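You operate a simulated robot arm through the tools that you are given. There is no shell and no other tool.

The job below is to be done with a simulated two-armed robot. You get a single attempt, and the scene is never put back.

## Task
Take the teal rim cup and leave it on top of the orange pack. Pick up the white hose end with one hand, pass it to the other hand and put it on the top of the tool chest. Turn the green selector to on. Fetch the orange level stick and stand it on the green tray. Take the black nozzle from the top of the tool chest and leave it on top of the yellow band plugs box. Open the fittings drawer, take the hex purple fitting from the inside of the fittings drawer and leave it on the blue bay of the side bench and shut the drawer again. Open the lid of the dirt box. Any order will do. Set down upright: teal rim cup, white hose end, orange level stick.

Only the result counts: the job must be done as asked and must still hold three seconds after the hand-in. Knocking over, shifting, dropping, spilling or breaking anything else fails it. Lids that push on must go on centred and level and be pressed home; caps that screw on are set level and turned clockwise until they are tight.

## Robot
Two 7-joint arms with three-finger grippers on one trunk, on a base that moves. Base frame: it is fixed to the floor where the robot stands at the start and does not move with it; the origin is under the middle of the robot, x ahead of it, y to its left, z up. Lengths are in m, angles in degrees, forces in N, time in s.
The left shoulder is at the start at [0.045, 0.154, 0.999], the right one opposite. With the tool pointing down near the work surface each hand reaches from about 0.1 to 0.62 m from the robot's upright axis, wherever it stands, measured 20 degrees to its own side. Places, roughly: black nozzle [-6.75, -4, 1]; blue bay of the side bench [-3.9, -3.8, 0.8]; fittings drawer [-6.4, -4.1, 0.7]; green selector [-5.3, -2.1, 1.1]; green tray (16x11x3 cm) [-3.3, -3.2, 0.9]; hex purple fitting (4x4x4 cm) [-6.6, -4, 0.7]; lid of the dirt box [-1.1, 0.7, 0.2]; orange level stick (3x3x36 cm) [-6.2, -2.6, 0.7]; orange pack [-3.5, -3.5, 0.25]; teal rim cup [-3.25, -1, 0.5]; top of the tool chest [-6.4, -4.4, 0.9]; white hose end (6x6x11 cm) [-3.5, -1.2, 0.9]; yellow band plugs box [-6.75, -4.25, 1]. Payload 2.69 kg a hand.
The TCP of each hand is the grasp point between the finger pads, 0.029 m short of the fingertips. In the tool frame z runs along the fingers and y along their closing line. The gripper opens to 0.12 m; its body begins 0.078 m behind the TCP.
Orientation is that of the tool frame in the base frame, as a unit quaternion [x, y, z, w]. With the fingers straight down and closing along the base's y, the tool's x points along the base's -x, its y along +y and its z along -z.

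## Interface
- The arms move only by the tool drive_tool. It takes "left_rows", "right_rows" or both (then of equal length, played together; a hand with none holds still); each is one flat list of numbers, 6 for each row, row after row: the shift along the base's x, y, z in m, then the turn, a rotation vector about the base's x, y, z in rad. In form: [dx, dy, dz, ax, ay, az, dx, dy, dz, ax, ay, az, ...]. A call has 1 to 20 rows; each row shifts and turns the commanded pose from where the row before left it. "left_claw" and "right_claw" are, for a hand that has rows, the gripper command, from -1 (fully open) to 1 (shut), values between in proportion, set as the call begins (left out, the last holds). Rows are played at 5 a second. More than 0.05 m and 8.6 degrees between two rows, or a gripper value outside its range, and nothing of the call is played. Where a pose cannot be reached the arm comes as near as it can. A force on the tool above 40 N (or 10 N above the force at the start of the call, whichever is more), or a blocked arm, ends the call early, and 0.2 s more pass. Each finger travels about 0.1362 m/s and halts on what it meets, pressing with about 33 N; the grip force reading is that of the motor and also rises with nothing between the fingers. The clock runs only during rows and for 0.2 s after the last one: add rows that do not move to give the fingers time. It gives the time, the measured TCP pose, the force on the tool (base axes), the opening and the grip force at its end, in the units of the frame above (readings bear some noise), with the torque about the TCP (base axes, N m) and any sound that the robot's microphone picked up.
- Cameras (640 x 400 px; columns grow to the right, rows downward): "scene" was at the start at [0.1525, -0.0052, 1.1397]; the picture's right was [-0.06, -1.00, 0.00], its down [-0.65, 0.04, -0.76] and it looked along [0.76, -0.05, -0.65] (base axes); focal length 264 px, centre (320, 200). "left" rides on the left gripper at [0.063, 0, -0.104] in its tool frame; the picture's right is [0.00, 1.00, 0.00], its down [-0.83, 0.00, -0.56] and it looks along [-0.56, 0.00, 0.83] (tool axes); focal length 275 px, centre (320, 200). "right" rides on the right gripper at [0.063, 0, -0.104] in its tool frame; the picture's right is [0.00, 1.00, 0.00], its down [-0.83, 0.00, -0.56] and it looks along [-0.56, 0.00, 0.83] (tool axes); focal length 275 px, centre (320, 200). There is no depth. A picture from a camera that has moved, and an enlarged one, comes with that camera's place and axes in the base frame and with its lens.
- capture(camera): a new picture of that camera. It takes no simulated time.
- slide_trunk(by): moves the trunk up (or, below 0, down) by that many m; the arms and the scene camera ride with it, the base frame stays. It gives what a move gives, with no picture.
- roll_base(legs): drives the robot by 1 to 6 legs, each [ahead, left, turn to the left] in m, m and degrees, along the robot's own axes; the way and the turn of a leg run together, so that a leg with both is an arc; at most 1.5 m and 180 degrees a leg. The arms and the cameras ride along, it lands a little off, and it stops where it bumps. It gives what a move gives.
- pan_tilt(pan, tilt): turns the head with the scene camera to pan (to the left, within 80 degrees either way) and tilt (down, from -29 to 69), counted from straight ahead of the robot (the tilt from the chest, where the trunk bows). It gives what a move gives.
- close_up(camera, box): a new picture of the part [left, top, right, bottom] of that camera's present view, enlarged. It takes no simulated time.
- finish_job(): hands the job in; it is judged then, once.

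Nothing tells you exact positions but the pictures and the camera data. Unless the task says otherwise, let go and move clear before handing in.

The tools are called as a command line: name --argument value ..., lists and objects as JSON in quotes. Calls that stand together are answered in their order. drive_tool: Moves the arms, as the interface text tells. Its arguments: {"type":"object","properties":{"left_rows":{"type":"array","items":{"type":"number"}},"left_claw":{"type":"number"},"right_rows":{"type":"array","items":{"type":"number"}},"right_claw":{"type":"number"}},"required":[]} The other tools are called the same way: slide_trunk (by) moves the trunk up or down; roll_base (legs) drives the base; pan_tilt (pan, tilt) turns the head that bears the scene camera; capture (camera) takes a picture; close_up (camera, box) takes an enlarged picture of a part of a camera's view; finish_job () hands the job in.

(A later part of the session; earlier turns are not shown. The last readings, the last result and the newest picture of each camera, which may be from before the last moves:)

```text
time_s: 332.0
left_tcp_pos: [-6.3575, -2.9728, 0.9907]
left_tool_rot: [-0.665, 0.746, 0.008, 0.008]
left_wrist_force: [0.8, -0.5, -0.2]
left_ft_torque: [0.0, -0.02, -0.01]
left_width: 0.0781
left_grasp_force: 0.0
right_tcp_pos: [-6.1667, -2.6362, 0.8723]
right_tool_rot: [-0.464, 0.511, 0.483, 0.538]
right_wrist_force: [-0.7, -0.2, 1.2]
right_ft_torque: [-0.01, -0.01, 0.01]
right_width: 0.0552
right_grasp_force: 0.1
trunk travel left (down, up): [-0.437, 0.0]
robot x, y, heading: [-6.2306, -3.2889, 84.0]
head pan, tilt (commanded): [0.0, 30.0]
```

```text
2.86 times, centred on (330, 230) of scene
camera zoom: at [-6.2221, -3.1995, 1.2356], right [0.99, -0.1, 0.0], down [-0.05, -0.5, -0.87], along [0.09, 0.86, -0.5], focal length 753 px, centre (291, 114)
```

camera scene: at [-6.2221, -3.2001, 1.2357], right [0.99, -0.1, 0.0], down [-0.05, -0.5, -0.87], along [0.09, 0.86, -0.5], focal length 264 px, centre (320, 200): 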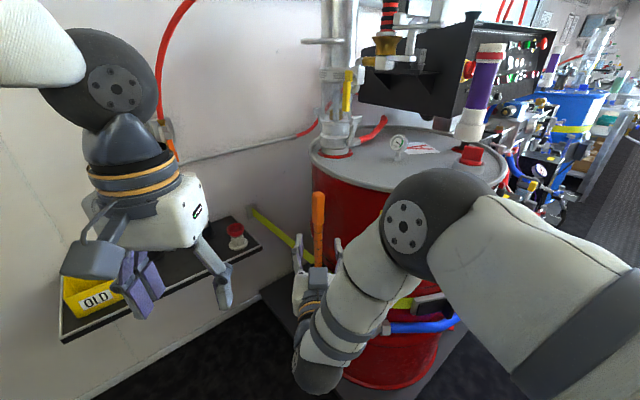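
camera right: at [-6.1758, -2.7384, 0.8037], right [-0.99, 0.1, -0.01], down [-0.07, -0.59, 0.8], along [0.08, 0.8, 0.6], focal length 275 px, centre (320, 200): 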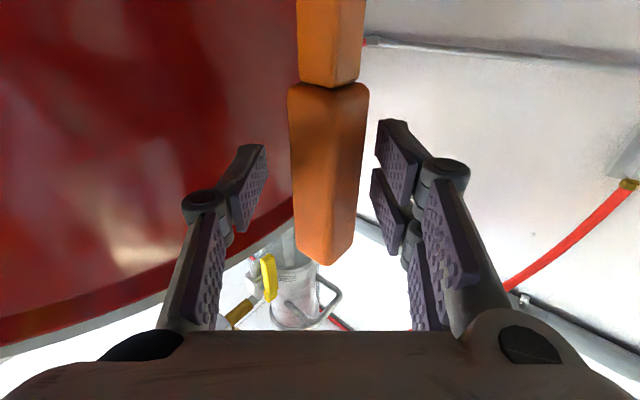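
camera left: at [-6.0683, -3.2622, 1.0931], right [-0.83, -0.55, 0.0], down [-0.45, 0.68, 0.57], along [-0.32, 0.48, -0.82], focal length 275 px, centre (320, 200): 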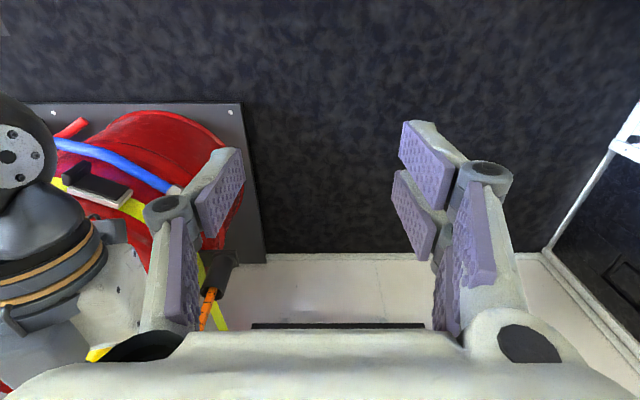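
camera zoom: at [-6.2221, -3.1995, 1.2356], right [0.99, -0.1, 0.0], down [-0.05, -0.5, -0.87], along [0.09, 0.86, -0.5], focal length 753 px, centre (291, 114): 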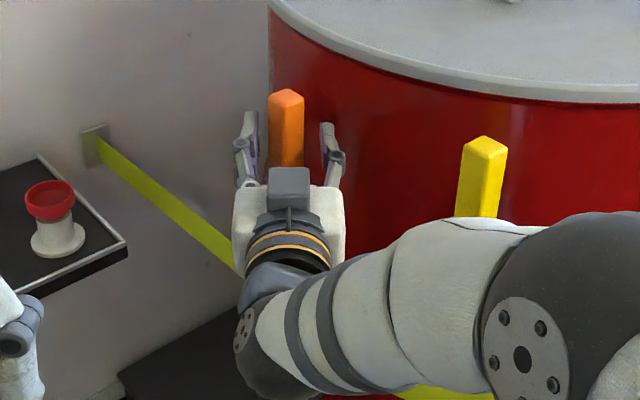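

The handle is between the fingers. I close on it.

drive_tool --right_rows '[0, 0, 0, 0, 0, 0, 0, 0, 0, 0, 0, 0, 0, 0, 0, 0, 0, 0, 0, 0, 0, 0, 0, 0]' --right_claw 1

capture --camera "right"

close_up --camera "scene" --box '[260, 160, 400, 300]'

```text
time_s: 333.0
left_tcp_pos: [-6.3576, -2.9724, 0.9917]
left_tool_rot: [-0.665, 0.747, 0.008, 0.008]
left_wrist_force: [0.5, -0.4, 0.4]
left_ft_torque: [0.03, 0.01, 0.02]
left_width: 0.0779
left_grasp_force: 0.1
right_tcp_pos: [-6.166, -2.6367, 0.8733]
right_tool_rot: [-0.463, 0.51, 0.484, 0.54]
right_wrist_force: [0.1, -0.2, 0.1]
right_ft_torque: [-0.03, -0.07, 0.03]
right_width: 0.0348
right_grasp_force: 32.9
trunk travel left (down, up): [-0.437, 0.0]
robot x, y, heading: [-6.2335, -3.2907, 84.3]
head pan, tilt (commanded): [0.0, 30.0]
```

```text
taken
camera right: at [-6.176, -2.7386, 0.8045], right [-0.99, 0.1, -0.01], down [-0.07, -0.59, 0.8], along [0.08, 0.8, 0.6], focal length 275 px, centre (320, 200)
```

right: 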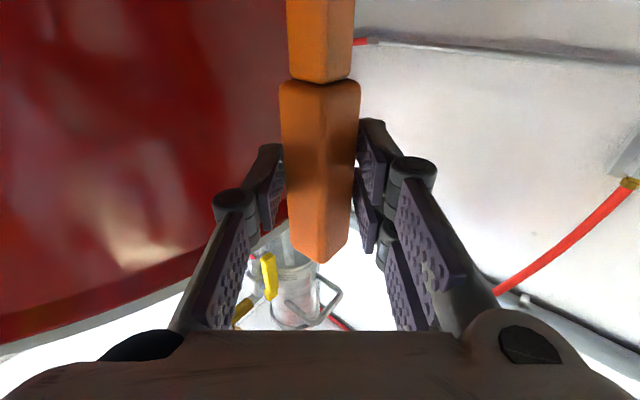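

```text
2.86 times, centred on (330, 230) of scene
camera zoom: at [-6.2222, -3.2, 1.2357], right [0.99, -0.1, 0.0], down [-0.05, -0.5, -0.87], along [0.09, 0.86, -0.5], focal length 753 px, centre (291, 114)
```

zoom: 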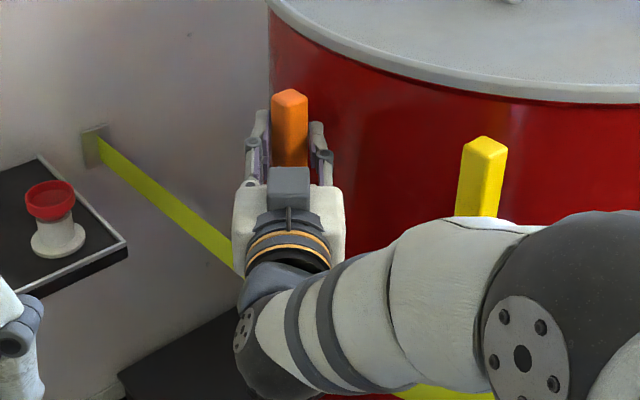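

Held at 35 mm. I lift it straight up out of its holder.

drive_tool --right_rows '[0, 0, 0.02, 0, 0, 0, 0, 0, 0.03, 0, 0, 0, 0, 0, 0.03, 0, 0, 0, 0, 0, 0.03, 0, 0, 0, 0, 0, 0.03, 0, 0, 0]'

capture --camera "right"

capture --camera "scene"

```text
time_s: 334.2
left_tcp_pos: [-6.3576, -2.9735, 0.9904]
left_tool_rot: [-0.665, 0.747, 0.009, 0.008]
left_wrist_force: [0.2, 0.1, 1.0]
left_ft_torque: [-0.02, 0.0, 0.04]
left_width: 0.0782
left_grasp_force: 0.0
right_tcp_pos: [-6.1673, -2.6368, 1.0159]
right_tool_rot: [-0.463, 0.511, 0.484, 0.539]
right_wrist_force: [0.7, 1.1, -2.0]
right_ft_torque: [-0.05, -0.01, 0.0]
right_width: 0.0349
right_grasp_force: 33.1
trunk travel left (down, up): [-0.437, 0.0]
robot x, y, heading: [-6.2309, -3.2899, 84.0]
head pan, tilt (commanded): [0.0, 30.0]
```

```text
taken
camera right: at [-6.1767, -2.7392, 0.9453], right [-0.99, 0.1, -0.01], down [-0.07, -0.59, 0.8], along [0.08, 0.8, 0.6], focal length 275 px, centre (320, 200)
```

right: 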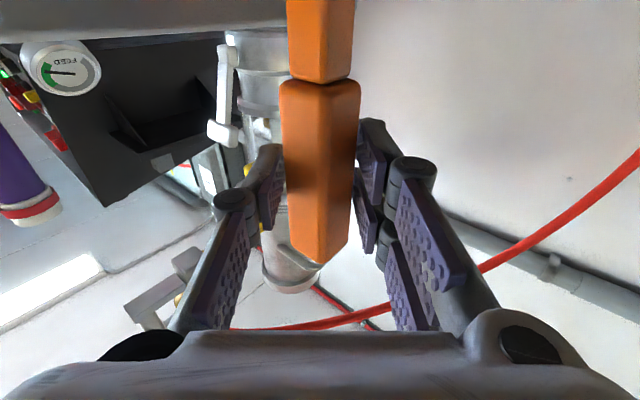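

```text
taken
camera scene: at [-6.2223, -3.2004, 1.2358], right [0.99, -0.1, 0.0], down [-0.05, -0.5, -0.87], along [0.09, 0.86, -0.5], focal length 264 px, centre (320, 200)
```

scene: 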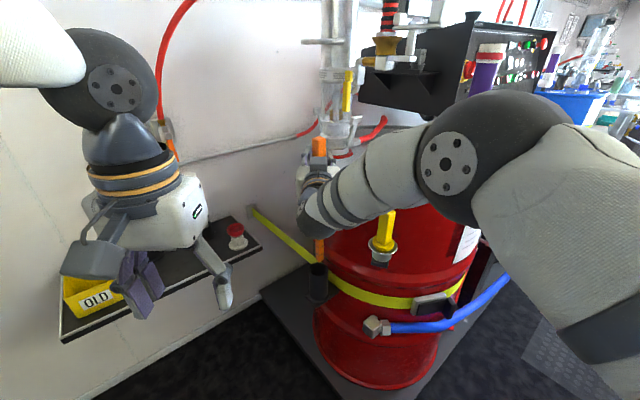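

drive_tool --right_rows '[0, 0, 0.03, 0, 0, 0, 0, 0, 0.03, 0, 0, 0]'

close_up --camera "scene" --box '[250, 100, 400, 310]'

```text
time_s: 334.8
left_tcp_pos: [-6.3572, -2.9718, 0.9907]
left_tool_rot: [-0.665, 0.746, 0.008, 0.007]
left_wrist_force: [0.4, -0.7, -1.1]
left_ft_torque: [0.0, 0.0, 0.01]
left_width: 0.0779
left_grasp_force: 0.1
right_tcp_pos: [-6.1662, -2.6375, 1.0739]
right_tool_rot: [-0.462, 0.511, 0.484, 0.54]
right_wrist_force: [0.0, 0.2, -1.6]
right_ft_torque: [0.01, -0.02, 0.02]
right_width: 0.0348
right_grasp_force: 32.7
trunk travel left (down, up): [-0.437, 0.0]
robot x, y, heading: [-6.2291, -3.2928, 84.3]
head pan, tilt (commanded): [0.0, 30.0]
```

```text
1.90 times, centred on (325, 205) of scene
camera zoom: at [-6.2222, -3.2003, 1.2358], right [0.99, -0.1, 0.0], down [-0.05, -0.5, -0.87], along [0.09, 0.86, -0.5], focal length 502 px, centre (310, 190)
```

zoom: 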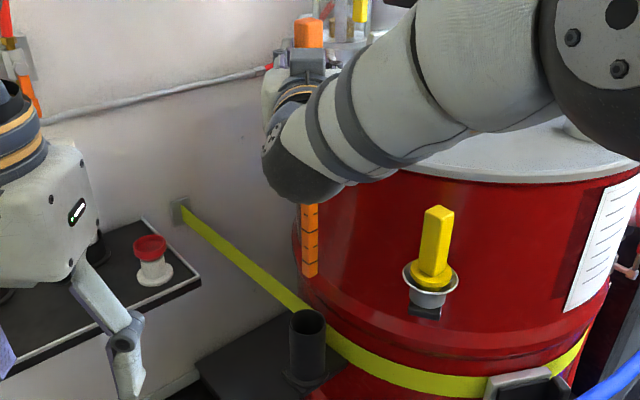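

The stick is clear of its holder. I back off, then turn to face back down the aisle.

roll_base --legs '[[-0.2, 0, 0], [0, 0, -48.5]]'

capture --camera "scene"

```text
time_s: 338.6
left_tcp_pos: [-6.097, -3.1867, 0.9909]
left_tool_rot: [-0.3, 0.954, 0.004, 0.01]
left_wrist_force: [0.0, 0.1, 0.3]
left_ft_torque: [0.02, 0.02, -0.02]
left_width: 0.0781
left_grasp_force: 0.0
right_tcp_pos: [-5.7185, -3.1087, 1.0729]
right_tool_rot: [-0.211, 0.656, 0.218, 0.691]
right_wrist_force: [0.7, 0.2, -1.7]
right_ft_torque: [0.01, 0.01, -0.03]
right_width: 0.0347
right_grasp_force: 33.2
trunk travel left (down, up): [-0.437, 0.0]
robot x, y, heading: [-6.2529, -3.4959, 35.4]
head pan, tilt (commanded): [0.0, 30.0]
```

```text
taken
camera scene: at [-6.1768, -3.4383, 1.2357], right [0.58, -0.81, 0.0], down [-0.41, -0.29, -0.87], along [0.7, 0.5, -0.5], focal length 264 px, centre (320, 200)
```

scene: 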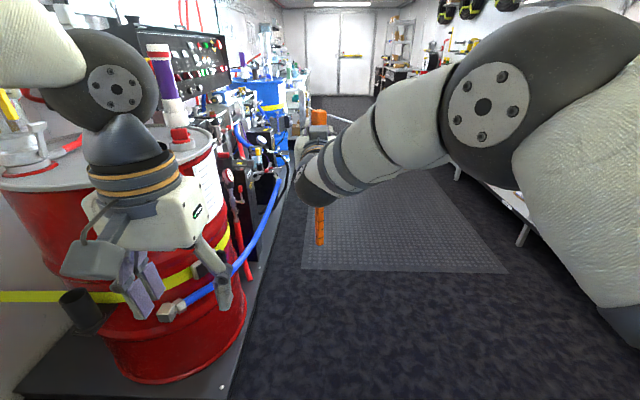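

The aisle is clear. I drive back up it to the level of the green tray and turn to face that bench from a safe distance.

roll_base --legs '[[0.8, -0.3, 0], [1.2, 0, 0], [0.5, 0, 0], [0, 0, -90]]'

capture --camera "scene"

```text
time_s: 355.2
left_tcp_pos: [-3.7256, -2.4359, 0.9918]
left_tool_rot: [0.461, 0.887, -0.005, 0.01]
left_wrist_force: [1.1, -0.3, 0.2]
left_ft_torque: [-0.01, 0.02, 0.0]
left_width: 0.0781
left_grasp_force: 0.1
right_tcp_pos: [-3.6463, -2.8149, 1.0735]
right_tool_rot: [0.314, 0.613, -0.333, 0.643]
right_wrist_force: [0.3, 0.5, -1.1]
right_ft_torque: [0.01, 0.04, 0.02]
right_width: 0.0345
right_grasp_force: 33.4
trunk travel left (down, up): [-0.437, 0.0]
robot x, y, heading: [-4.0334, -2.2824, -54.4]
head pan, tilt (commanded): [0.0, 30.0]
```

```text
taken
camera scene: at [-3.9778, -2.3571, 1.2357], right [-0.81, -0.58, 0.0], down [-0.29, 0.41, -0.87], along [0.51, -0.7, -0.5], focal length 264 px, centre (320, 200)
```

scene: 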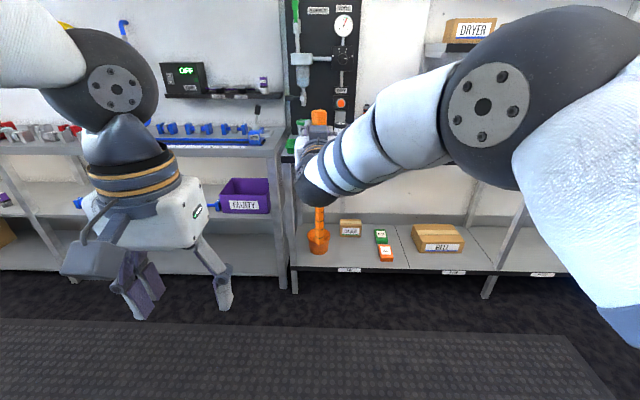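

close_up --camera "scene" --box '[130, 50, 350, 200]'

capture --camera "left"

```text
2.67 times, centred on (240, 125) of scene
camera zoom: at [-3.9778, -2.3571, 1.2357], right [-0.81, -0.58, 0.0], down [-0.29, 0.41, -0.87], along [0.51, -0.7, -0.5], focal length 703 px, centre (533, 400)
```

zoom: 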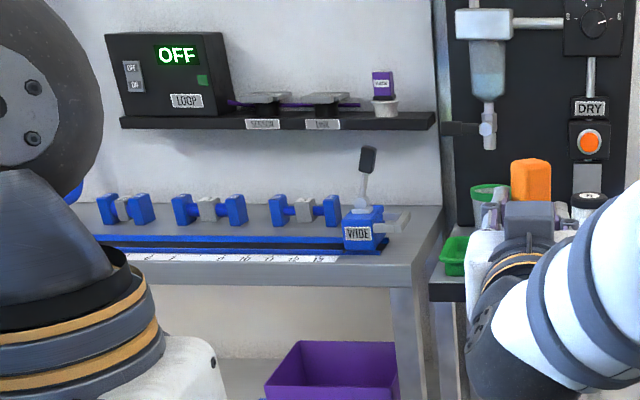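

```text
taken
camera left: at [-3.7627, -2.3845, 1.0933], right [0.82, 0.57, 0.0], down [0.47, -0.67, 0.57], along [0.33, -0.47, -0.82], focal length 275 px, centre (320, 200)
```

left: 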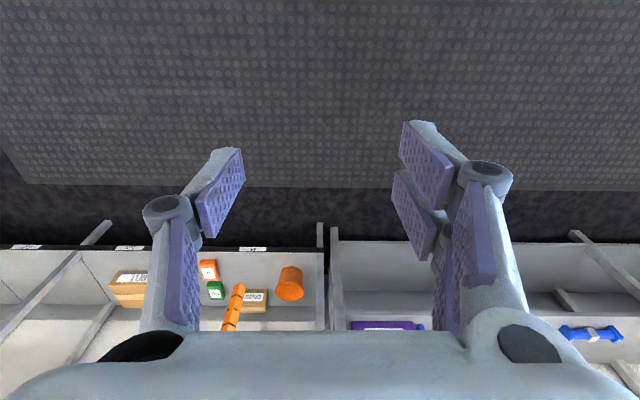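

roll_base --legs '[[0.15, -0.22, 0]]'

capture --camera "scene"

close_up --camera "scene" --box '[200, 80, 340, 200]'

```text
time_s: 357.5
left_tcp_pos: [-3.8181, -2.6869, 0.9899]
left_tool_rot: [0.462, 0.887, -0.004, 0.01]
left_wrist_force: [0.5, -0.6, -0.1]
left_ft_torque: [0.0, -0.01, -0.03]
left_width: 0.078
left_grasp_force: 0.1
right_tcp_pos: [-3.7382, -3.0647, 1.0718]
right_tool_rot: [0.314, 0.613, -0.333, 0.643]
right_wrist_force: [-0.7, -0.3, -0.8]
right_ft_torque: [-0.03, 0.03, 0.0]
right_width: 0.0344
right_grasp_force: 33.9
trunk travel left (down, up): [-0.437, 0.0]
robot x, y, heading: [-4.1247, -2.5296, -54.2]
head pan, tilt (commanded): [0.0, 30.0]
```

```text
taken
camera scene: at [-4.0695, -2.6063, 1.2357], right [-0.81, -0.58, 0.0], down [-0.29, 0.41, -0.87], along [0.5, -0.7, -0.5], focal length 264 px, centre (320, 200)
```

scene: 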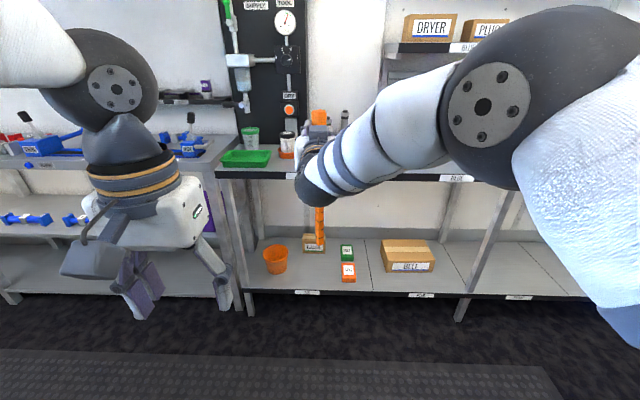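

```text
3.33 times, centred on (270, 140) of scene
camera zoom: at [-4.0695, -2.6063, 1.2357], right [-0.81, -0.58, 0.0], down [-0.29, 0.41, -0.87], along [0.5, -0.7, -0.5], focal length 878 px, centre (487, 400)
```

zoom: 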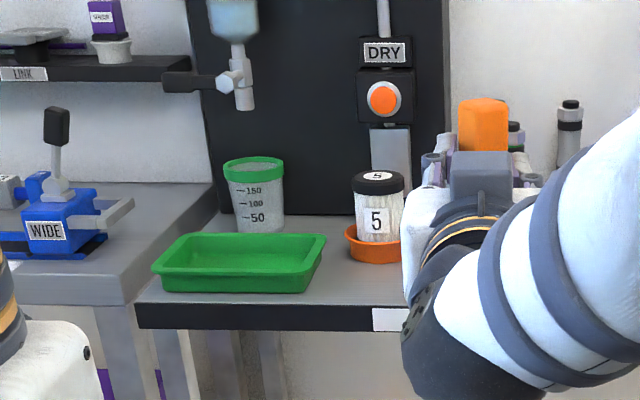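

The green tray is empty at about [-3.283, -3.219] on the bench (top z≈0.85), with headroom above it. I raise the stick and move over.

drive_tool --right_rows '[0, 0, 0.03, 0, 0, 0, 0, 0, 0.03, 0, 0, 0, 0, 0, 0.03, 0, 0, 0, 0, 0, 0.03, 0, 0, 0, 0, 0, 0.03, 0, 0, 0]'

roll_base --legs '[[0, 0.28, 0], [0.25, 0, 0]]'

capture --camera "scene"

capture --camera "right"

```text
time_s: 358.7
left_tcp_pos: [-3.8175, -2.6867, 0.9918]
left_tool_rot: [0.462, 0.887, -0.004, 0.011]
left_wrist_force: [-0.2, 0.3, -0.5]
left_ft_torque: [0.02, 0.0, 0.04]
left_width: 0.0782
left_grasp_force: 0.0
right_tcp_pos: [-3.7384, -3.0638, 1.2232]
right_tool_rot: [0.314, 0.612, -0.334, 0.644]
right_wrist_force: [0.4, -0.6, -1.4]
right_ft_torque: [0.04, 0.03, -0.01]
right_width: 0.0344
right_grasp_force: 32.9
trunk travel left (down, up): [-0.437, 0.0]
robot x, y, heading: [-4.1214, -2.5327, -54.5]
head pan, tilt (commanded): [0.0, 30.0]
```

```text
time_s: 362.9
left_tcp_pos: [-3.4444, -2.7259, 0.9915]
left_tool_rot: [0.465, 0.886, -0.005, 0.009]
left_wrist_force: [0.4, -0.2, 0.2]
left_ft_torque: [0.01, 0.07, -0.03]
left_width: 0.0781
left_grasp_force: 0.0
right_tcp_pos: [-3.3669, -3.1048, 1.2227]
right_tool_rot: [0.315, 0.613, -0.335, 0.643]
right_wrist_force: [-0.7, -0.2, -1.2]
right_ft_torque: [0.0, -0.02, 0.02]
right_width: 0.0342
right_grasp_force: 32.7
trunk travel left (down, up): [-0.437, 0.0]
robot x, y, heading: [-3.7501, -2.5715, -54.6]
head pan, tilt (commanded): [0.0, 30.0]
```

```text
taken
camera scene: at [-3.696, -2.6456, 1.2357], right [-0.81, -0.58, 0.0], down [-0.29, 0.41, -0.87], along [0.5, -0.71, -0.5], focal length 264 px, centre (320, 200)
```

scene: 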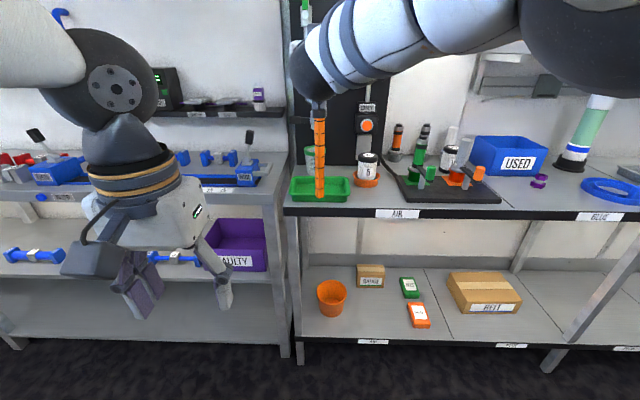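

```text
taken
camera right: at [-3.4247, -3.0244, 1.1538], right [0.82, 0.58, -0.01], down [-0.34, 0.49, 0.8], along [0.47, -0.65, 0.6], focal length 275 px, centre (320, 200)
```

right: 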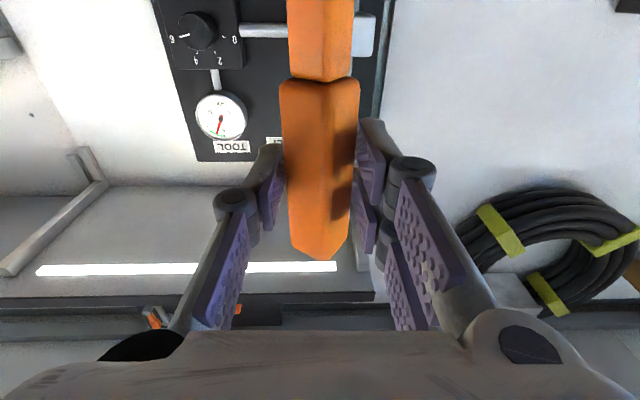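

The stick hangs upright right in front of the tray, its foot about 3 cm above the rim. I roll 8 cm forward and then fine-position with the arm.

roll_base --legs '[[0.08, 0, 0]]'

capture --camera "scene"

close_up --camera "scene" --box '[240, 90, 420, 250]'

```text
time_s: 363.9
left_tcp_pos: [-3.3994, -2.792, 0.9906]
left_tool_rot: [0.464, 0.886, -0.004, 0.01]
left_wrist_force: [0.8, 0.1, 0.3]
left_ft_torque: [0.01, 0.0, 0.05]
left_width: 0.0779
left_grasp_force: 0.1
right_tcp_pos: [-3.3203, -3.1688, 1.2228]
right_tool_rot: [0.315, 0.613, -0.334, 0.643]
right_wrist_force: [0.4, 0.0, -2.1]
right_ft_torque: [-0.01, 0.02, -0.01]
right_width: 0.0342
right_grasp_force: 33.2
trunk travel left (down, up): [-0.437, 0.0]
robot x, y, heading: [-3.7042, -2.636, -54.4]
head pan, tilt (commanded): [0.0, 30.0]
```

```text
taken
camera scene: at [-3.6499, -2.7102, 1.2357], right [-0.81, -0.58, 0.0], down [-0.29, 0.41, -0.87], along [0.5, -0.7, -0.5], focal length 264 px, centre (320, 200)
```

scene: 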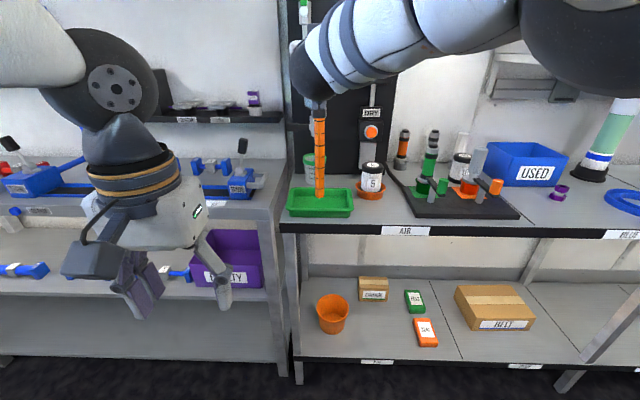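

```text
2.50 times, centred on (330, 170) of scene
camera zoom: at [-3.6499, -2.7102, 1.2357], right [-0.81, -0.58, 0.0], down [-0.29, 0.41, -0.87], along [0.5, -0.7, -0.5], focal length 659 px, centre (295, 275)
```

zoom: 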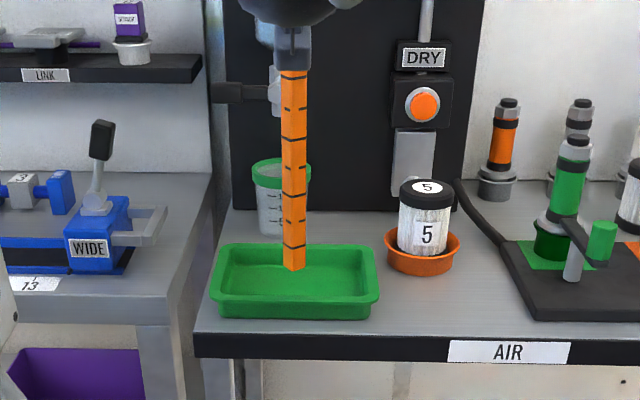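

drive_tool --right_rows '[0.0146, -0.0203, 0, 0, 0, 0, 0.0146, -0.0203, 0, 0, 0, 0, 0, 0, -0.015, 0, 0, 0, 0, 0, -0.015, 0, 0, 0]'

close_up --camera "scene" --box '[240, 60, 420, 250]'

capture --camera "left"

```text
time_s: 364.9
left_tcp_pos: [-3.3983, -2.7914, 0.9902]
left_tool_rot: [0.465, 0.885, -0.004, 0.01]
left_wrist_force: [-0.3, -1.3, 0.3]
left_ft_torque: [0.04, 0.0, 0.0]
left_width: 0.0782
left_grasp_force: 0.0
right_tcp_pos: [-3.2914, -3.2097, 1.1929]
right_tool_rot: [0.315, 0.613, -0.335, 0.643]
right_wrist_force: [0.5, 0.1, -1.4]
right_ft_torque: [0.03, 0.0, 0.0]
right_width: 0.0341
right_grasp_force: 33.3
trunk travel left (down, up): [-0.437, 0.0]
robot x, y, heading: [-3.7041, -2.6318, -54.4]
head pan, tilt (commanded): [0.0, 30.0]
```

```text
2.11 times, centred on (330, 155) of scene
camera zoom: at [-3.65, -2.71, 1.2356], right [-0.81, -0.58, 0.0], down [-0.29, 0.41, -0.87], along [0.5, -0.7, -0.5], focal length 555 px, centre (299, 295)
```

zoom: 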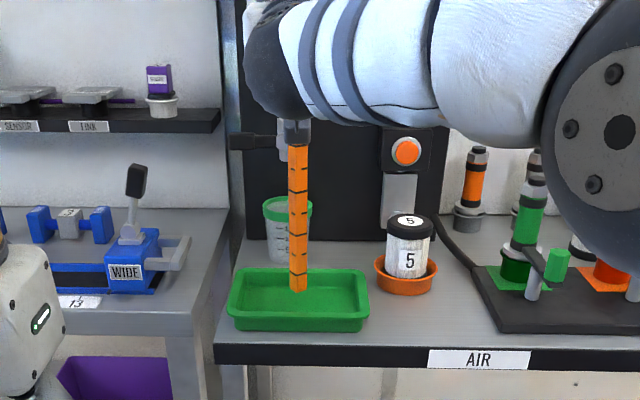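

```text
taken
camera left: at [-3.4351, -2.7381, 1.0932], right [0.82, 0.57, 0.0], down [0.46, -0.68, 0.57], along [0.33, -0.47, -0.82], focal length 275 px, centre (320, 200)
```

left: 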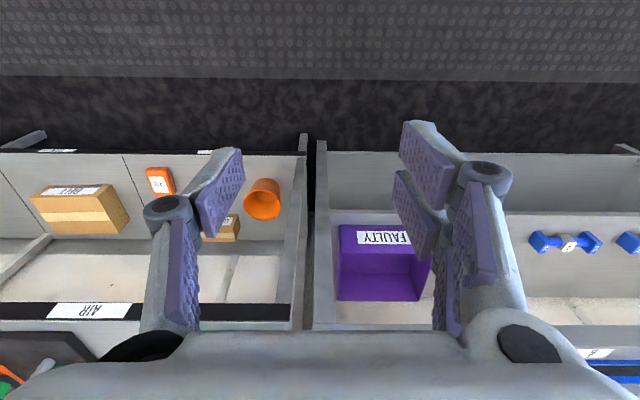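

drive_tool --right_rows '[0, 0, -0.012, 0, 0, 0, 0, 0, -0.006, 0, 0, 0, 0, 0, -0.004, 0, 0, 0]'

close_up --camera "scene" --box '[280, 120, 380, 230]'

```text
time_s: 365.7
left_tcp_pos: [-3.3993, -2.791, 0.9916]
left_tool_rot: [0.464, 0.886, -0.004, 0.01]
left_wrist_force: [-1.4, -0.3, -0.2]
left_ft_torque: [0.01, 0.0, -0.02]
left_width: 0.0779
left_grasp_force: 0.0
right_tcp_pos: [-3.2908, -3.2097, 1.1709]
right_tool_rot: [0.314, 0.612, -0.335, 0.644]
right_wrist_force: [0.5, -0.7, -1.6]
right_ft_torque: [0.03, 0.05, -0.02]
right_width: 0.0343
right_grasp_force: 33.2
trunk travel left (down, up): [-0.437, 0.0]
robot x, y, heading: [-3.7007, -2.6357, -54.4]
head pan, tilt (commanded): [0.0, 30.0]
```

```text
3.64 times, centred on (330, 175) of scene
camera zoom: at [-3.6502, -2.7097, 1.2357], right [-0.81, -0.58, 0.0], down [-0.29, 0.41, -0.87], along [0.5, -0.7, -0.5], focal length 958 px, centre (284, 291)
```

zoom: 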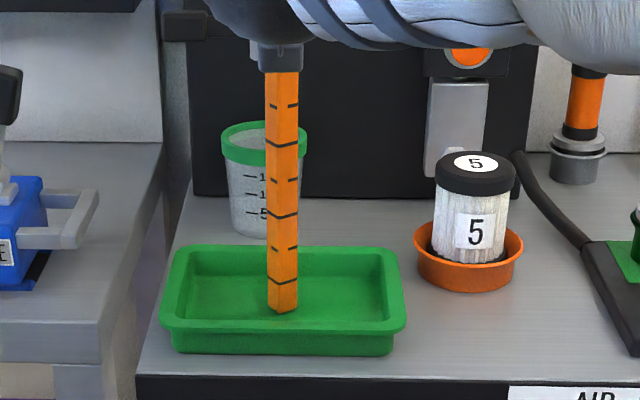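

drive_tool --right_rows '[0, 0, -0.003, 0, 0, 0, 0, 0, -0.003, 0, 0, 0]'

drive_tool --right_rows '[0, 0, -0.002, 0, 0, 0, 0, 0, -0.002, 0, 0, 0]'

```text
time_s: 366.3
left_tcp_pos: [-3.3997, -2.7908, 0.9917]
left_tool_rot: [0.464, 0.886, -0.005, 0.011]
left_wrist_force: [-0.4, -0.1, -0.6]
left_ft_torque: [0.01, 0.02, 0.02]
left_width: 0.0782
left_grasp_force: 0.1
right_tcp_pos: [-3.2917, -3.2084, 1.1681]
right_tool_rot: [0.314, 0.611, -0.335, 0.645]
right_wrist_force: [0.8, 0.5, 4.2]
right_ft_torque: [0.2, -0.16, 0.03]
right_width: 0.034
right_grasp_force: 33.6
trunk travel left (down, up): [-0.437, 0.0]
robot x, y, heading: [-3.7032, -2.6348, -54.2]
head pan, tilt (commanded): [0.0, 30.0]
```

```text
time_s: 366.9
left_tcp_pos: [-3.3993, -2.7894, 0.9932]
left_tool_rot: [0.464, 0.886, -0.005, 0.012]
left_wrist_force: [0.2, 0.6, 0.0]
left_ft_torque: [0.02, 0.06, 0.0]
left_width: 0.0779
left_grasp_force: 0.0
right_tcp_pos: [-3.2925, -3.2081, 1.1676]
right_tool_rot: [0.313, 0.61, -0.335, 0.646]
right_wrist_force: [2.1, 0.1, 17.6]
right_ft_torque: [-0.18, -0.69, 0.05]
right_width: 0.0342
right_grasp_force: 33.4
trunk travel left (down, up): [-0.437, 0.0]
robot x, y, heading: [-3.7035, -2.6338, -54.7]
head pan, tilt (commanded): [0.0, 30.0]
```

The stick's foot is flat on the tray (contact centred under it). I ease the pressure to a few newtons before releasing.

drive_tool --right_rows '[0, 0, 0.0025, 0, 0, 0, 0, 0, 0, 0, 0, 0]'

close_up --camera "scene" --box '[270, 90, 370, 230]'

```text
time_s: 367.5
left_tcp_pos: [-3.3992, -2.7891, 0.9912]
left_tool_rot: [0.464, 0.886, -0.004, 0.011]
left_wrist_force: [0.4, 0.1, -0.5]
left_ft_torque: [0.0, 0.01, -0.02]
left_width: 0.0779
left_grasp_force: 0.0
right_tcp_pos: [-3.2921, -3.2089, 1.167]
right_tool_rot: [0.313, 0.61, -0.336, 0.645]
right_wrist_force: [0.5, -1.8, 20.1]
right_ft_torque: [-0.4, -0.39, -0.01]
right_width: 0.0341
right_grasp_force: 33.1
trunk travel left (down, up): [-0.437, 0.0]
robot x, y, heading: [-3.7047, -2.635, -54.4]
head pan, tilt (commanded): [0.0, 30.0]
```

```text
2.86 times, centred on (320, 160) of scene
camera zoom: at [-3.6515, -2.7078, 1.236], right [-0.81, -0.58, 0.0], down [-0.29, 0.41, -0.87], along [0.5, -0.71, -0.5], focal length 753 px, centre (320, 314)
```

zoom: 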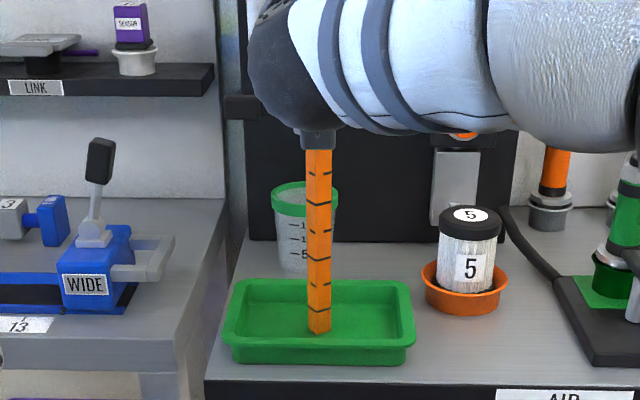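

drive_tool --right_rows '[0, 0, 0.003, 0, 0, 0, 0, 0, 0, 0, 0, 0]'

```text
time_s: 368.1
left_tcp_pos: [-3.3993, -2.789, 0.9909]
left_tool_rot: [0.464, 0.886, -0.005, 0.011]
left_wrist_force: [-0.3, 0.3, 1.0]
left_ft_torque: [0.05, -0.01, 0.02]
left_width: 0.0781
left_grasp_force: 0.1
right_tcp_pos: [-3.291, -3.2083, 1.1673]
right_tool_rot: [0.314, 0.613, -0.334, 0.644]
right_wrist_force: [0.7, 0.1, 15.8]
right_ft_torque: [-0.32, -0.16, 0.04]
right_width: 0.0341
right_grasp_force: 33.5
trunk travel left (down, up): [-0.437, 0.0]
robot x, y, heading: [-3.7048, -2.6347, -54.4]
head pan, tilt (commanded): [0.0, 30.0]
```

drive_tool --right_rows '[0, 0, 0.003, 0, 0, 0, 0, 0, 0, 0, 0, 0]'

```text
time_s: 368.7
left_tcp_pos: [-3.3991, -2.79, 0.991]
left_tool_rot: [0.465, 0.885, -0.004, 0.01]
left_wrist_force: [-0.1, -0.4, -0.3]
left_ft_torque: [0.01, -0.03, 0.0]
left_width: 0.0779
left_grasp_force: 0.0
right_tcp_pos: [-3.29, -3.209, 1.1684]
right_tool_rot: [0.315, 0.615, -0.332, 0.642]
right_wrist_force: [-0.4, -0.2, 6.4]
right_ft_torque: [-0.03, 0.19, 0.05]
right_width: 0.034
right_grasp_force: 33.1
trunk travel left (down, up): [-0.437, 0.0]
robot x, y, heading: [-3.7079, -2.6336, -54.4]
head pan, tilt (commanded): [0.0, 30.0]
```

drive_tool --right_rows '[0, 0, 0, 0, 0, 0, 0, 0, 0, 0, 0, 0, 0, 0, 0, 0, 0, 0, 0, 0, 0, 0, 0, 0]' --right_claw -0.4

capture --camera "right"

close_up --camera "scene" --box '[270, 90, 370, 230]'

```text
time_s: 369.7
left_tcp_pos: [-3.3994, -2.7916, 0.99]
left_tool_rot: [0.464, 0.886, -0.004, 0.01]
left_wrist_force: [-0.1, 0.3, -0.4]
left_ft_torque: [-0.02, 0.01, -0.03]
left_width: 0.0778
left_grasp_force: 0.1
right_tcp_pos: [-3.29, -3.209, 1.1705]
right_tool_rot: [0.316, 0.613, -0.335, 0.643]
right_wrist_force: [0.4, -0.4, 0.0]
right_ft_torque: [-0.04, -0.01, -0.01]
right_width: 0.0839
right_grasp_force: 0.1
trunk travel left (down, up): [-0.437, 0.0]
robot x, y, heading: [-3.7057, -2.6341, -54.5]
head pan, tilt (commanded): [0.0, 30.0]
```

```text
taken
camera right: at [-3.3495, -3.1287, 1.1005], right [0.82, 0.58, -0.01], down [-0.34, 0.49, 0.8], along [0.47, -0.65, 0.6], focal length 275 px, centre (320, 200)
```

right: 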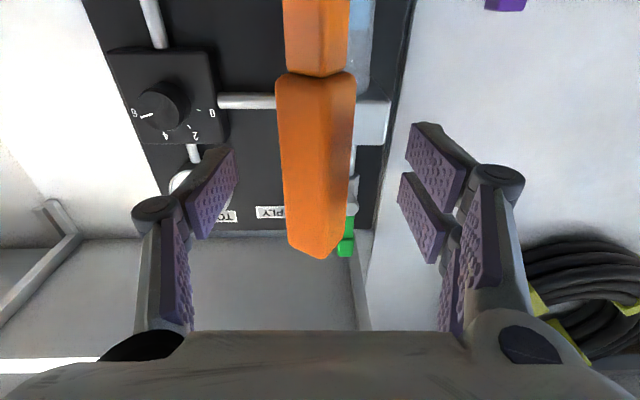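

```text
2.86 times, centred on (320, 160) of scene
camera zoom: at [-3.6503, -2.7095, 1.2357], right [-0.81, -0.58, 0.0], down [-0.29, 0.41, -0.87], along [0.5, -0.71, -0.5], focal length 753 px, centre (320, 314)
```

zoom: 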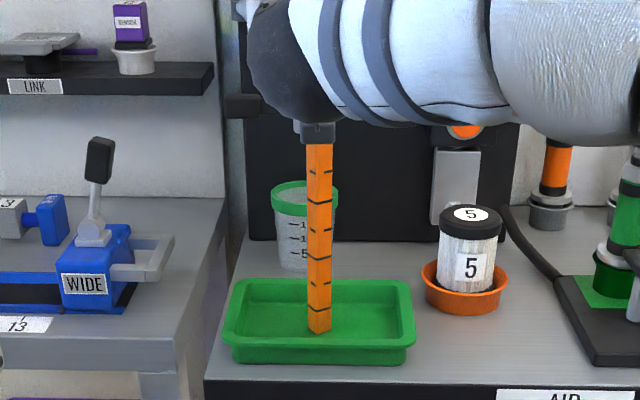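

The stick stands on its own in the tray. I back the robot straight away.

roll_base --legs '[[-0.4, 0, 0]]'

capture --camera "scene"

close_up --camera "scene" --box '[220, 60, 420, 200]'

```text
time_s: 372.2
left_tcp_pos: [-3.6307, -2.4657, 0.991]
left_tool_rot: [0.464, 0.886, -0.004, 0.009]
left_wrist_force: [0.2, -0.6, 0.2]
left_ft_torque: [0.0, 0.02, -0.01]
left_width: 0.0777
left_grasp_force: 0.1
right_tcp_pos: [-3.522, -2.8844, 1.1687]
right_tool_rot: [0.314, 0.612, -0.334, 0.644]
right_wrist_force: [-0.1, 0.0, 0.3]
right_ft_torque: [0.0, 0.03, 0.0]
right_width: 0.0841
right_grasp_force: 0.1
trunk travel left (down, up): [-0.437, 0.0]
robot x, y, heading: [-3.9329, -2.3087, -54.6]
head pan, tilt (commanded): [0.0, 30.0]
```

```text
taken
camera scene: at [-3.8822, -2.3845, 1.2357], right [-0.81, -0.58, 0.0], down [-0.29, 0.41, -0.87], along [0.5, -0.7, -0.5], focal length 264 px, centre (320, 200)
```

scene: 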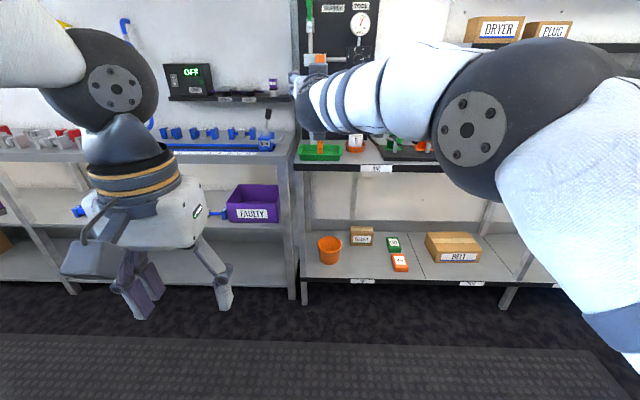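

```text
2.86 times, centred on (320, 130) of scene
camera zoom: at [-3.8822, -2.3845, 1.2357], right [-0.81, -0.58, 0.0], down [-0.29, 0.41, -0.87], along [0.5, -0.7, -0.5], focal length 753 px, centre (320, 400)
```

zoom: 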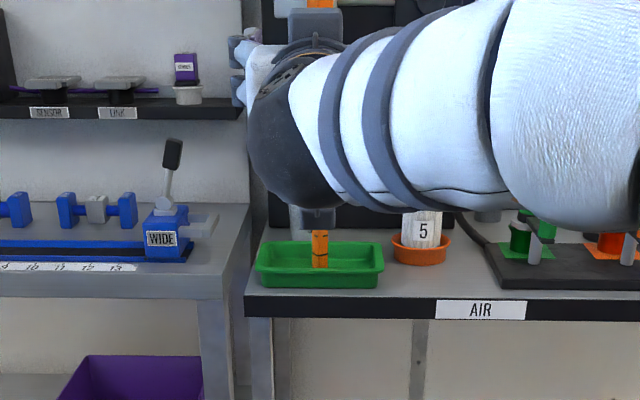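

The stick stays up. Last task: the teal cup. I pull the right hand in a little, turn round, and go to the right-hand bench shelf.

drive_tool --right_rows '[-0.0232, 0.0326, -0.02, 0, 0, 0, -0.0232, 0.0326, -0.02, 0, 0, 0, -0.0232, 0.0326, -0.02, 0, 0, 0]'

roll_base --legs '[[0.08, 0, 0], [0, 0, 180], [0, -1.0, 0]]'

capture --camera "scene"

```text
time_s: 373.0
left_tcp_pos: [-3.6307, -2.465, 0.9904]
left_tool_rot: [0.463, 0.886, -0.005, 0.01]
left_wrist_force: [-0.7, 0.3, 0.2]
left_ft_torque: [-0.03, -0.03, -0.01]
left_width: 0.078
left_grasp_force: 0.0
right_tcp_pos: [-3.5917, -2.7849, 1.1103]
right_tool_rot: [0.315, 0.612, -0.334, 0.644]
right_wrist_force: [0.4, -0.3, 0.0]
right_ft_torque: [-0.01, 0.02, -0.02]
right_width: 0.0841
right_grasp_force: 0.2
trunk travel left (down, up): [-0.437, 0.0]
robot x, y, heading: [-3.937, -2.3112, -54.6]
head pan, tilt (commanded): [0.0, 30.0]
```

```text
time_s: 389.0
left_tcp_pos: [-3.3818, -1.6356, 0.9905]
left_tool_rot: [0.887, -0.463, -0.01, -0.004]
left_wrist_force: [0.1, 0.5, 0.5]
left_ft_torque: [0.02, -0.01, 0.01]
left_width: 0.078
left_grasp_force: 0.1
right_tcp_pos: [-3.4209, -1.3153, 1.1102]
right_tool_rot: [-0.613, 0.312, 0.645, 0.332]
right_wrist_force: [0.2, 0.2, 0.4]
right_ft_torque: [0.05, -0.03, -0.04]
right_width: 0.0838
right_grasp_force: 0.1
trunk travel left (down, up): [-0.437, 0.0]
robot x, y, heading: [-3.0759, -1.7918, 125.8]
head pan, tilt (commanded): [0.0, 30.0]
```

```text
taken
camera scene: at [-3.1304, -1.716, 1.2357], right [0.81, 0.58, 0.0], down [0.29, -0.41, -0.87], along [-0.5, 0.7, -0.5], focal length 264 px, centre (320, 200)
```

scene: 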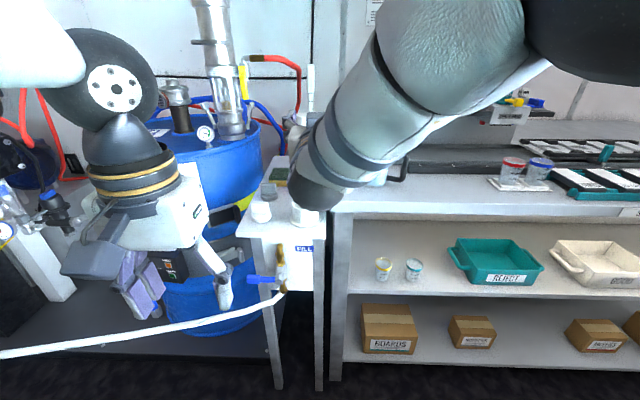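

The cups are on the middle shelf (cup centre about z 0.60), the teal one to the right. I shift so it is ahead of the right hand and lower the trunk.

roll_base --legs '[[-0.15, 0, 0], [0, -0.24, 0]]'

slide_trunk --by -0.3

capture --camera "scene"

capture --camera "right"

```text
time_s: 392.4
left_tcp_pos: [-3.0995, -1.6169, 0.9907]
left_tool_rot: [0.887, -0.461, -0.01, -0.004]
left_wrist_force: [0.1, 0.4, -0.3]
left_ft_torque: [0.0, 0.01, 0.0]
left_width: 0.0777
left_grasp_force: 0.1
right_tcp_pos: [-3.1374, -1.2975, 1.11]
right_tool_rot: [-0.613, 0.314, 0.644, 0.333]
right_wrist_force: [0.3, 0.0, 0.5]
right_ft_torque: [0.01, -0.01, 0.02]
right_width: 0.0837
right_grasp_force: 0.0
trunk travel left (down, up): [-0.437, 0.0]
robot x, y, heading: [-2.7989, -1.7726, 125.7]
head pan, tilt (commanded): [0.0, 30.0]
```

```text
time_s: 395.4
left_tcp_pos: [-3.0982, -1.6169, 0.6899]
left_tool_rot: [0.887, -0.462, -0.011, -0.004]
left_wrist_force: [0.5, -0.1, -0.5]
left_ft_torque: [0.01, -0.01, 0.0]
left_width: 0.0781
left_grasp_force: 0.1
right_tcp_pos: [-3.1398, -1.2972, 0.8103]
right_tool_rot: [-0.613, 0.313, 0.644, 0.333]
right_wrist_force: [-0.5, 0.3, 0.4]
right_ft_torque: [0.0, 0.04, 0.02]
right_width: 0.0842
right_grasp_force: 0.0
trunk travel left (down, up): [-0.137, 0.3]
robot x, y, heading: [-2.7891, -1.7727, 125.6]
head pan, tilt (commanded): [0.0, 30.0]
```

```text
taken
camera scene: at [-2.9275, -1.5852, 0.9123], right [0.81, 0.58, 0.0], down [0.29, -0.41, -0.87], along [-0.51, 0.7, -0.5], focal length 264 px, centre (320, 200)
```

scene: 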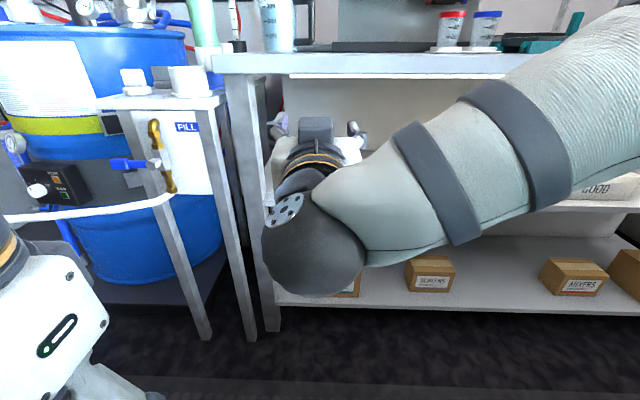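

```text
taken
camera right: at [-3.079, -1.3798, 0.7413], right [-0.81, -0.58, -0.01], down [0.34, -0.49, 0.8], along [-0.47, 0.65, 0.6], focal length 275 px, centre (320, 200)
```

right: 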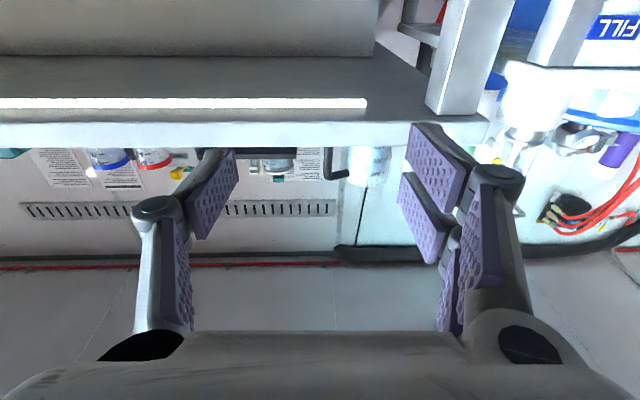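

drive_tool --right_rows '[0.0259, -0.006, -0.0375, -0.1181, -0.0848, 0, 0.0259, -0.006, -0.0375, -0.1181, -0.0848, 0, 0.0259, -0.006, -0.0375, -0.1181, -0.0848, 0, 0.0259, -0.006, -0.0375, 0, 0, 0]'

capture --camera "right"

capture --camera "scene"

```text
time_s: 396.4
left_tcp_pos: [-3.0988, -1.6172, 0.6902]
left_tool_rot: [0.887, -0.462, -0.01, -0.004]
left_wrist_force: [0.3, 0.8, 0.2]
left_ft_torque: [-0.03, 0.0, 0.01]
left_width: 0.0781
left_grasp_force: 0.1
right_tcp_pos: [-3.0336, -1.3219, 0.6581]
right_tool_rot: [0.739, -0.378, -0.495, -0.256]
right_wrist_force: [0.9, 0.2, 0.8]
right_ft_torque: [-0.01, 0.01, 0.05]
right_width: 0.084
right_grasp_force: 0.1
trunk travel left (down, up): [-0.137, 0.3]
robot x, y, heading: [-2.7916, -1.7704, 125.7]
head pan, tilt (commanded): [0.0, 30.0]
```

```text
taken
camera right: at [-2.9633, -1.4192, 0.6393], right [-0.81, -0.58, -0.01], down [0.11, -0.17, 0.98], along [-0.57, 0.79, 0.2], focal length 275 px, centre (320, 200)
```

right: 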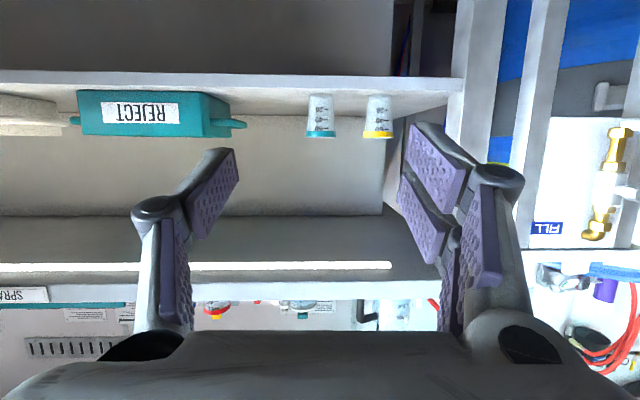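

```text
taken
camera scene: at [-2.9276, -1.5851, 0.9122], right [0.81, 0.58, 0.0], down [0.29, -0.41, -0.87], along [-0.51, 0.7, -0.5], focal length 264 px, centre (320, 200)
```

scene: 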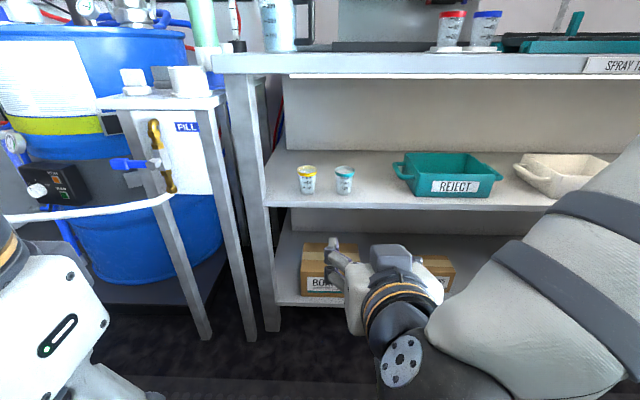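

The teal cup (rim about 5.5 cm, 7.5 cm tall) is at about [-3.259, -1.009], shelf at z≈0.555, straight ahead of the right hand. I roll closer and lower the hand to cup height.

roll_base --legs '[[0.2, 0, 0]]'

drive_tool --right_rows '[0, 0, -0.025, 0, 0, 0, 0, 0, -0.025, 0, 0, 0]'

capture --camera "right"

capture --camera "scene"

```text
time_s: 398.0
left_tcp_pos: [-3.2143, -1.4558, 0.6915]
left_tool_rot: [0.887, -0.461, -0.01, -0.004]
left_wrist_force: [0.0, -0.3, 0.4]
left_ft_torque: [0.0, 0.0, 0.0]
left_width: 0.0778
left_grasp_force: 0.1
right_tcp_pos: [-3.1504, -1.161, 0.6599]
right_tool_rot: [0.739, -0.377, -0.496, -0.257]
right_wrist_force: [-0.3, 0.1, -0.2]
right_ft_torque: [-0.02, 0.0, -0.01]
right_width: 0.084
right_grasp_force: 0.1
trunk travel left (down, up): [-0.137, 0.3]
robot x, y, heading: [-2.9093, -1.6126, 126.1]
head pan, tilt (commanded): [0.0, 30.0]
```

```text
time_s: 398.6
left_tcp_pos: [-3.2146, -1.4558, 0.69]
left_tool_rot: [0.887, -0.461, -0.009, -0.004]
left_wrist_force: [-0.9, -0.9, -0.1]
left_ft_torque: [-0.01, -0.01, -0.01]
left_width: 0.0778
left_grasp_force: 0.0
right_tcp_pos: [-3.1511, -1.1591, 0.6091]
right_tool_rot: [0.739, -0.377, -0.496, -0.256]
right_wrist_force: [0.0, -1.0, -0.1]
right_ft_torque: [-0.03, 0.0, -0.02]
right_width: 0.0837
right_grasp_force: 0.0
trunk travel left (down, up): [-0.137, 0.3]
robot x, y, heading: [-2.9123, -1.6119, 125.9]
head pan, tilt (commanded): [0.0, 30.0]
```

```text
taken
camera right: at [-3.08, -1.2579, 0.5889], right [-0.81, -0.59, -0.01], down [0.11, -0.17, 0.98], along [-0.58, 0.79, 0.2], focal length 275 px, centre (320, 200)
```

right: 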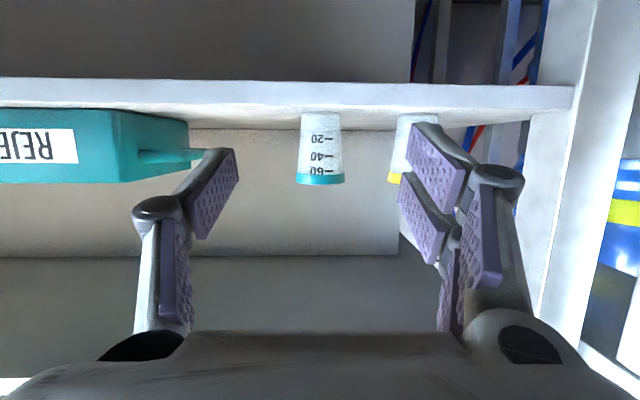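

```text
taken
camera scene: at [-3.0439, -1.4243, 0.9122], right [0.81, 0.59, 0.0], down [0.29, -0.41, -0.87], along [-0.51, 0.7, -0.5], focal length 264 px, centre (320, 200)
```

scene: 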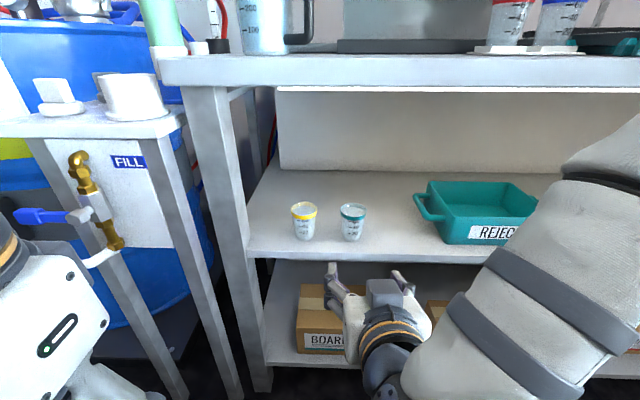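

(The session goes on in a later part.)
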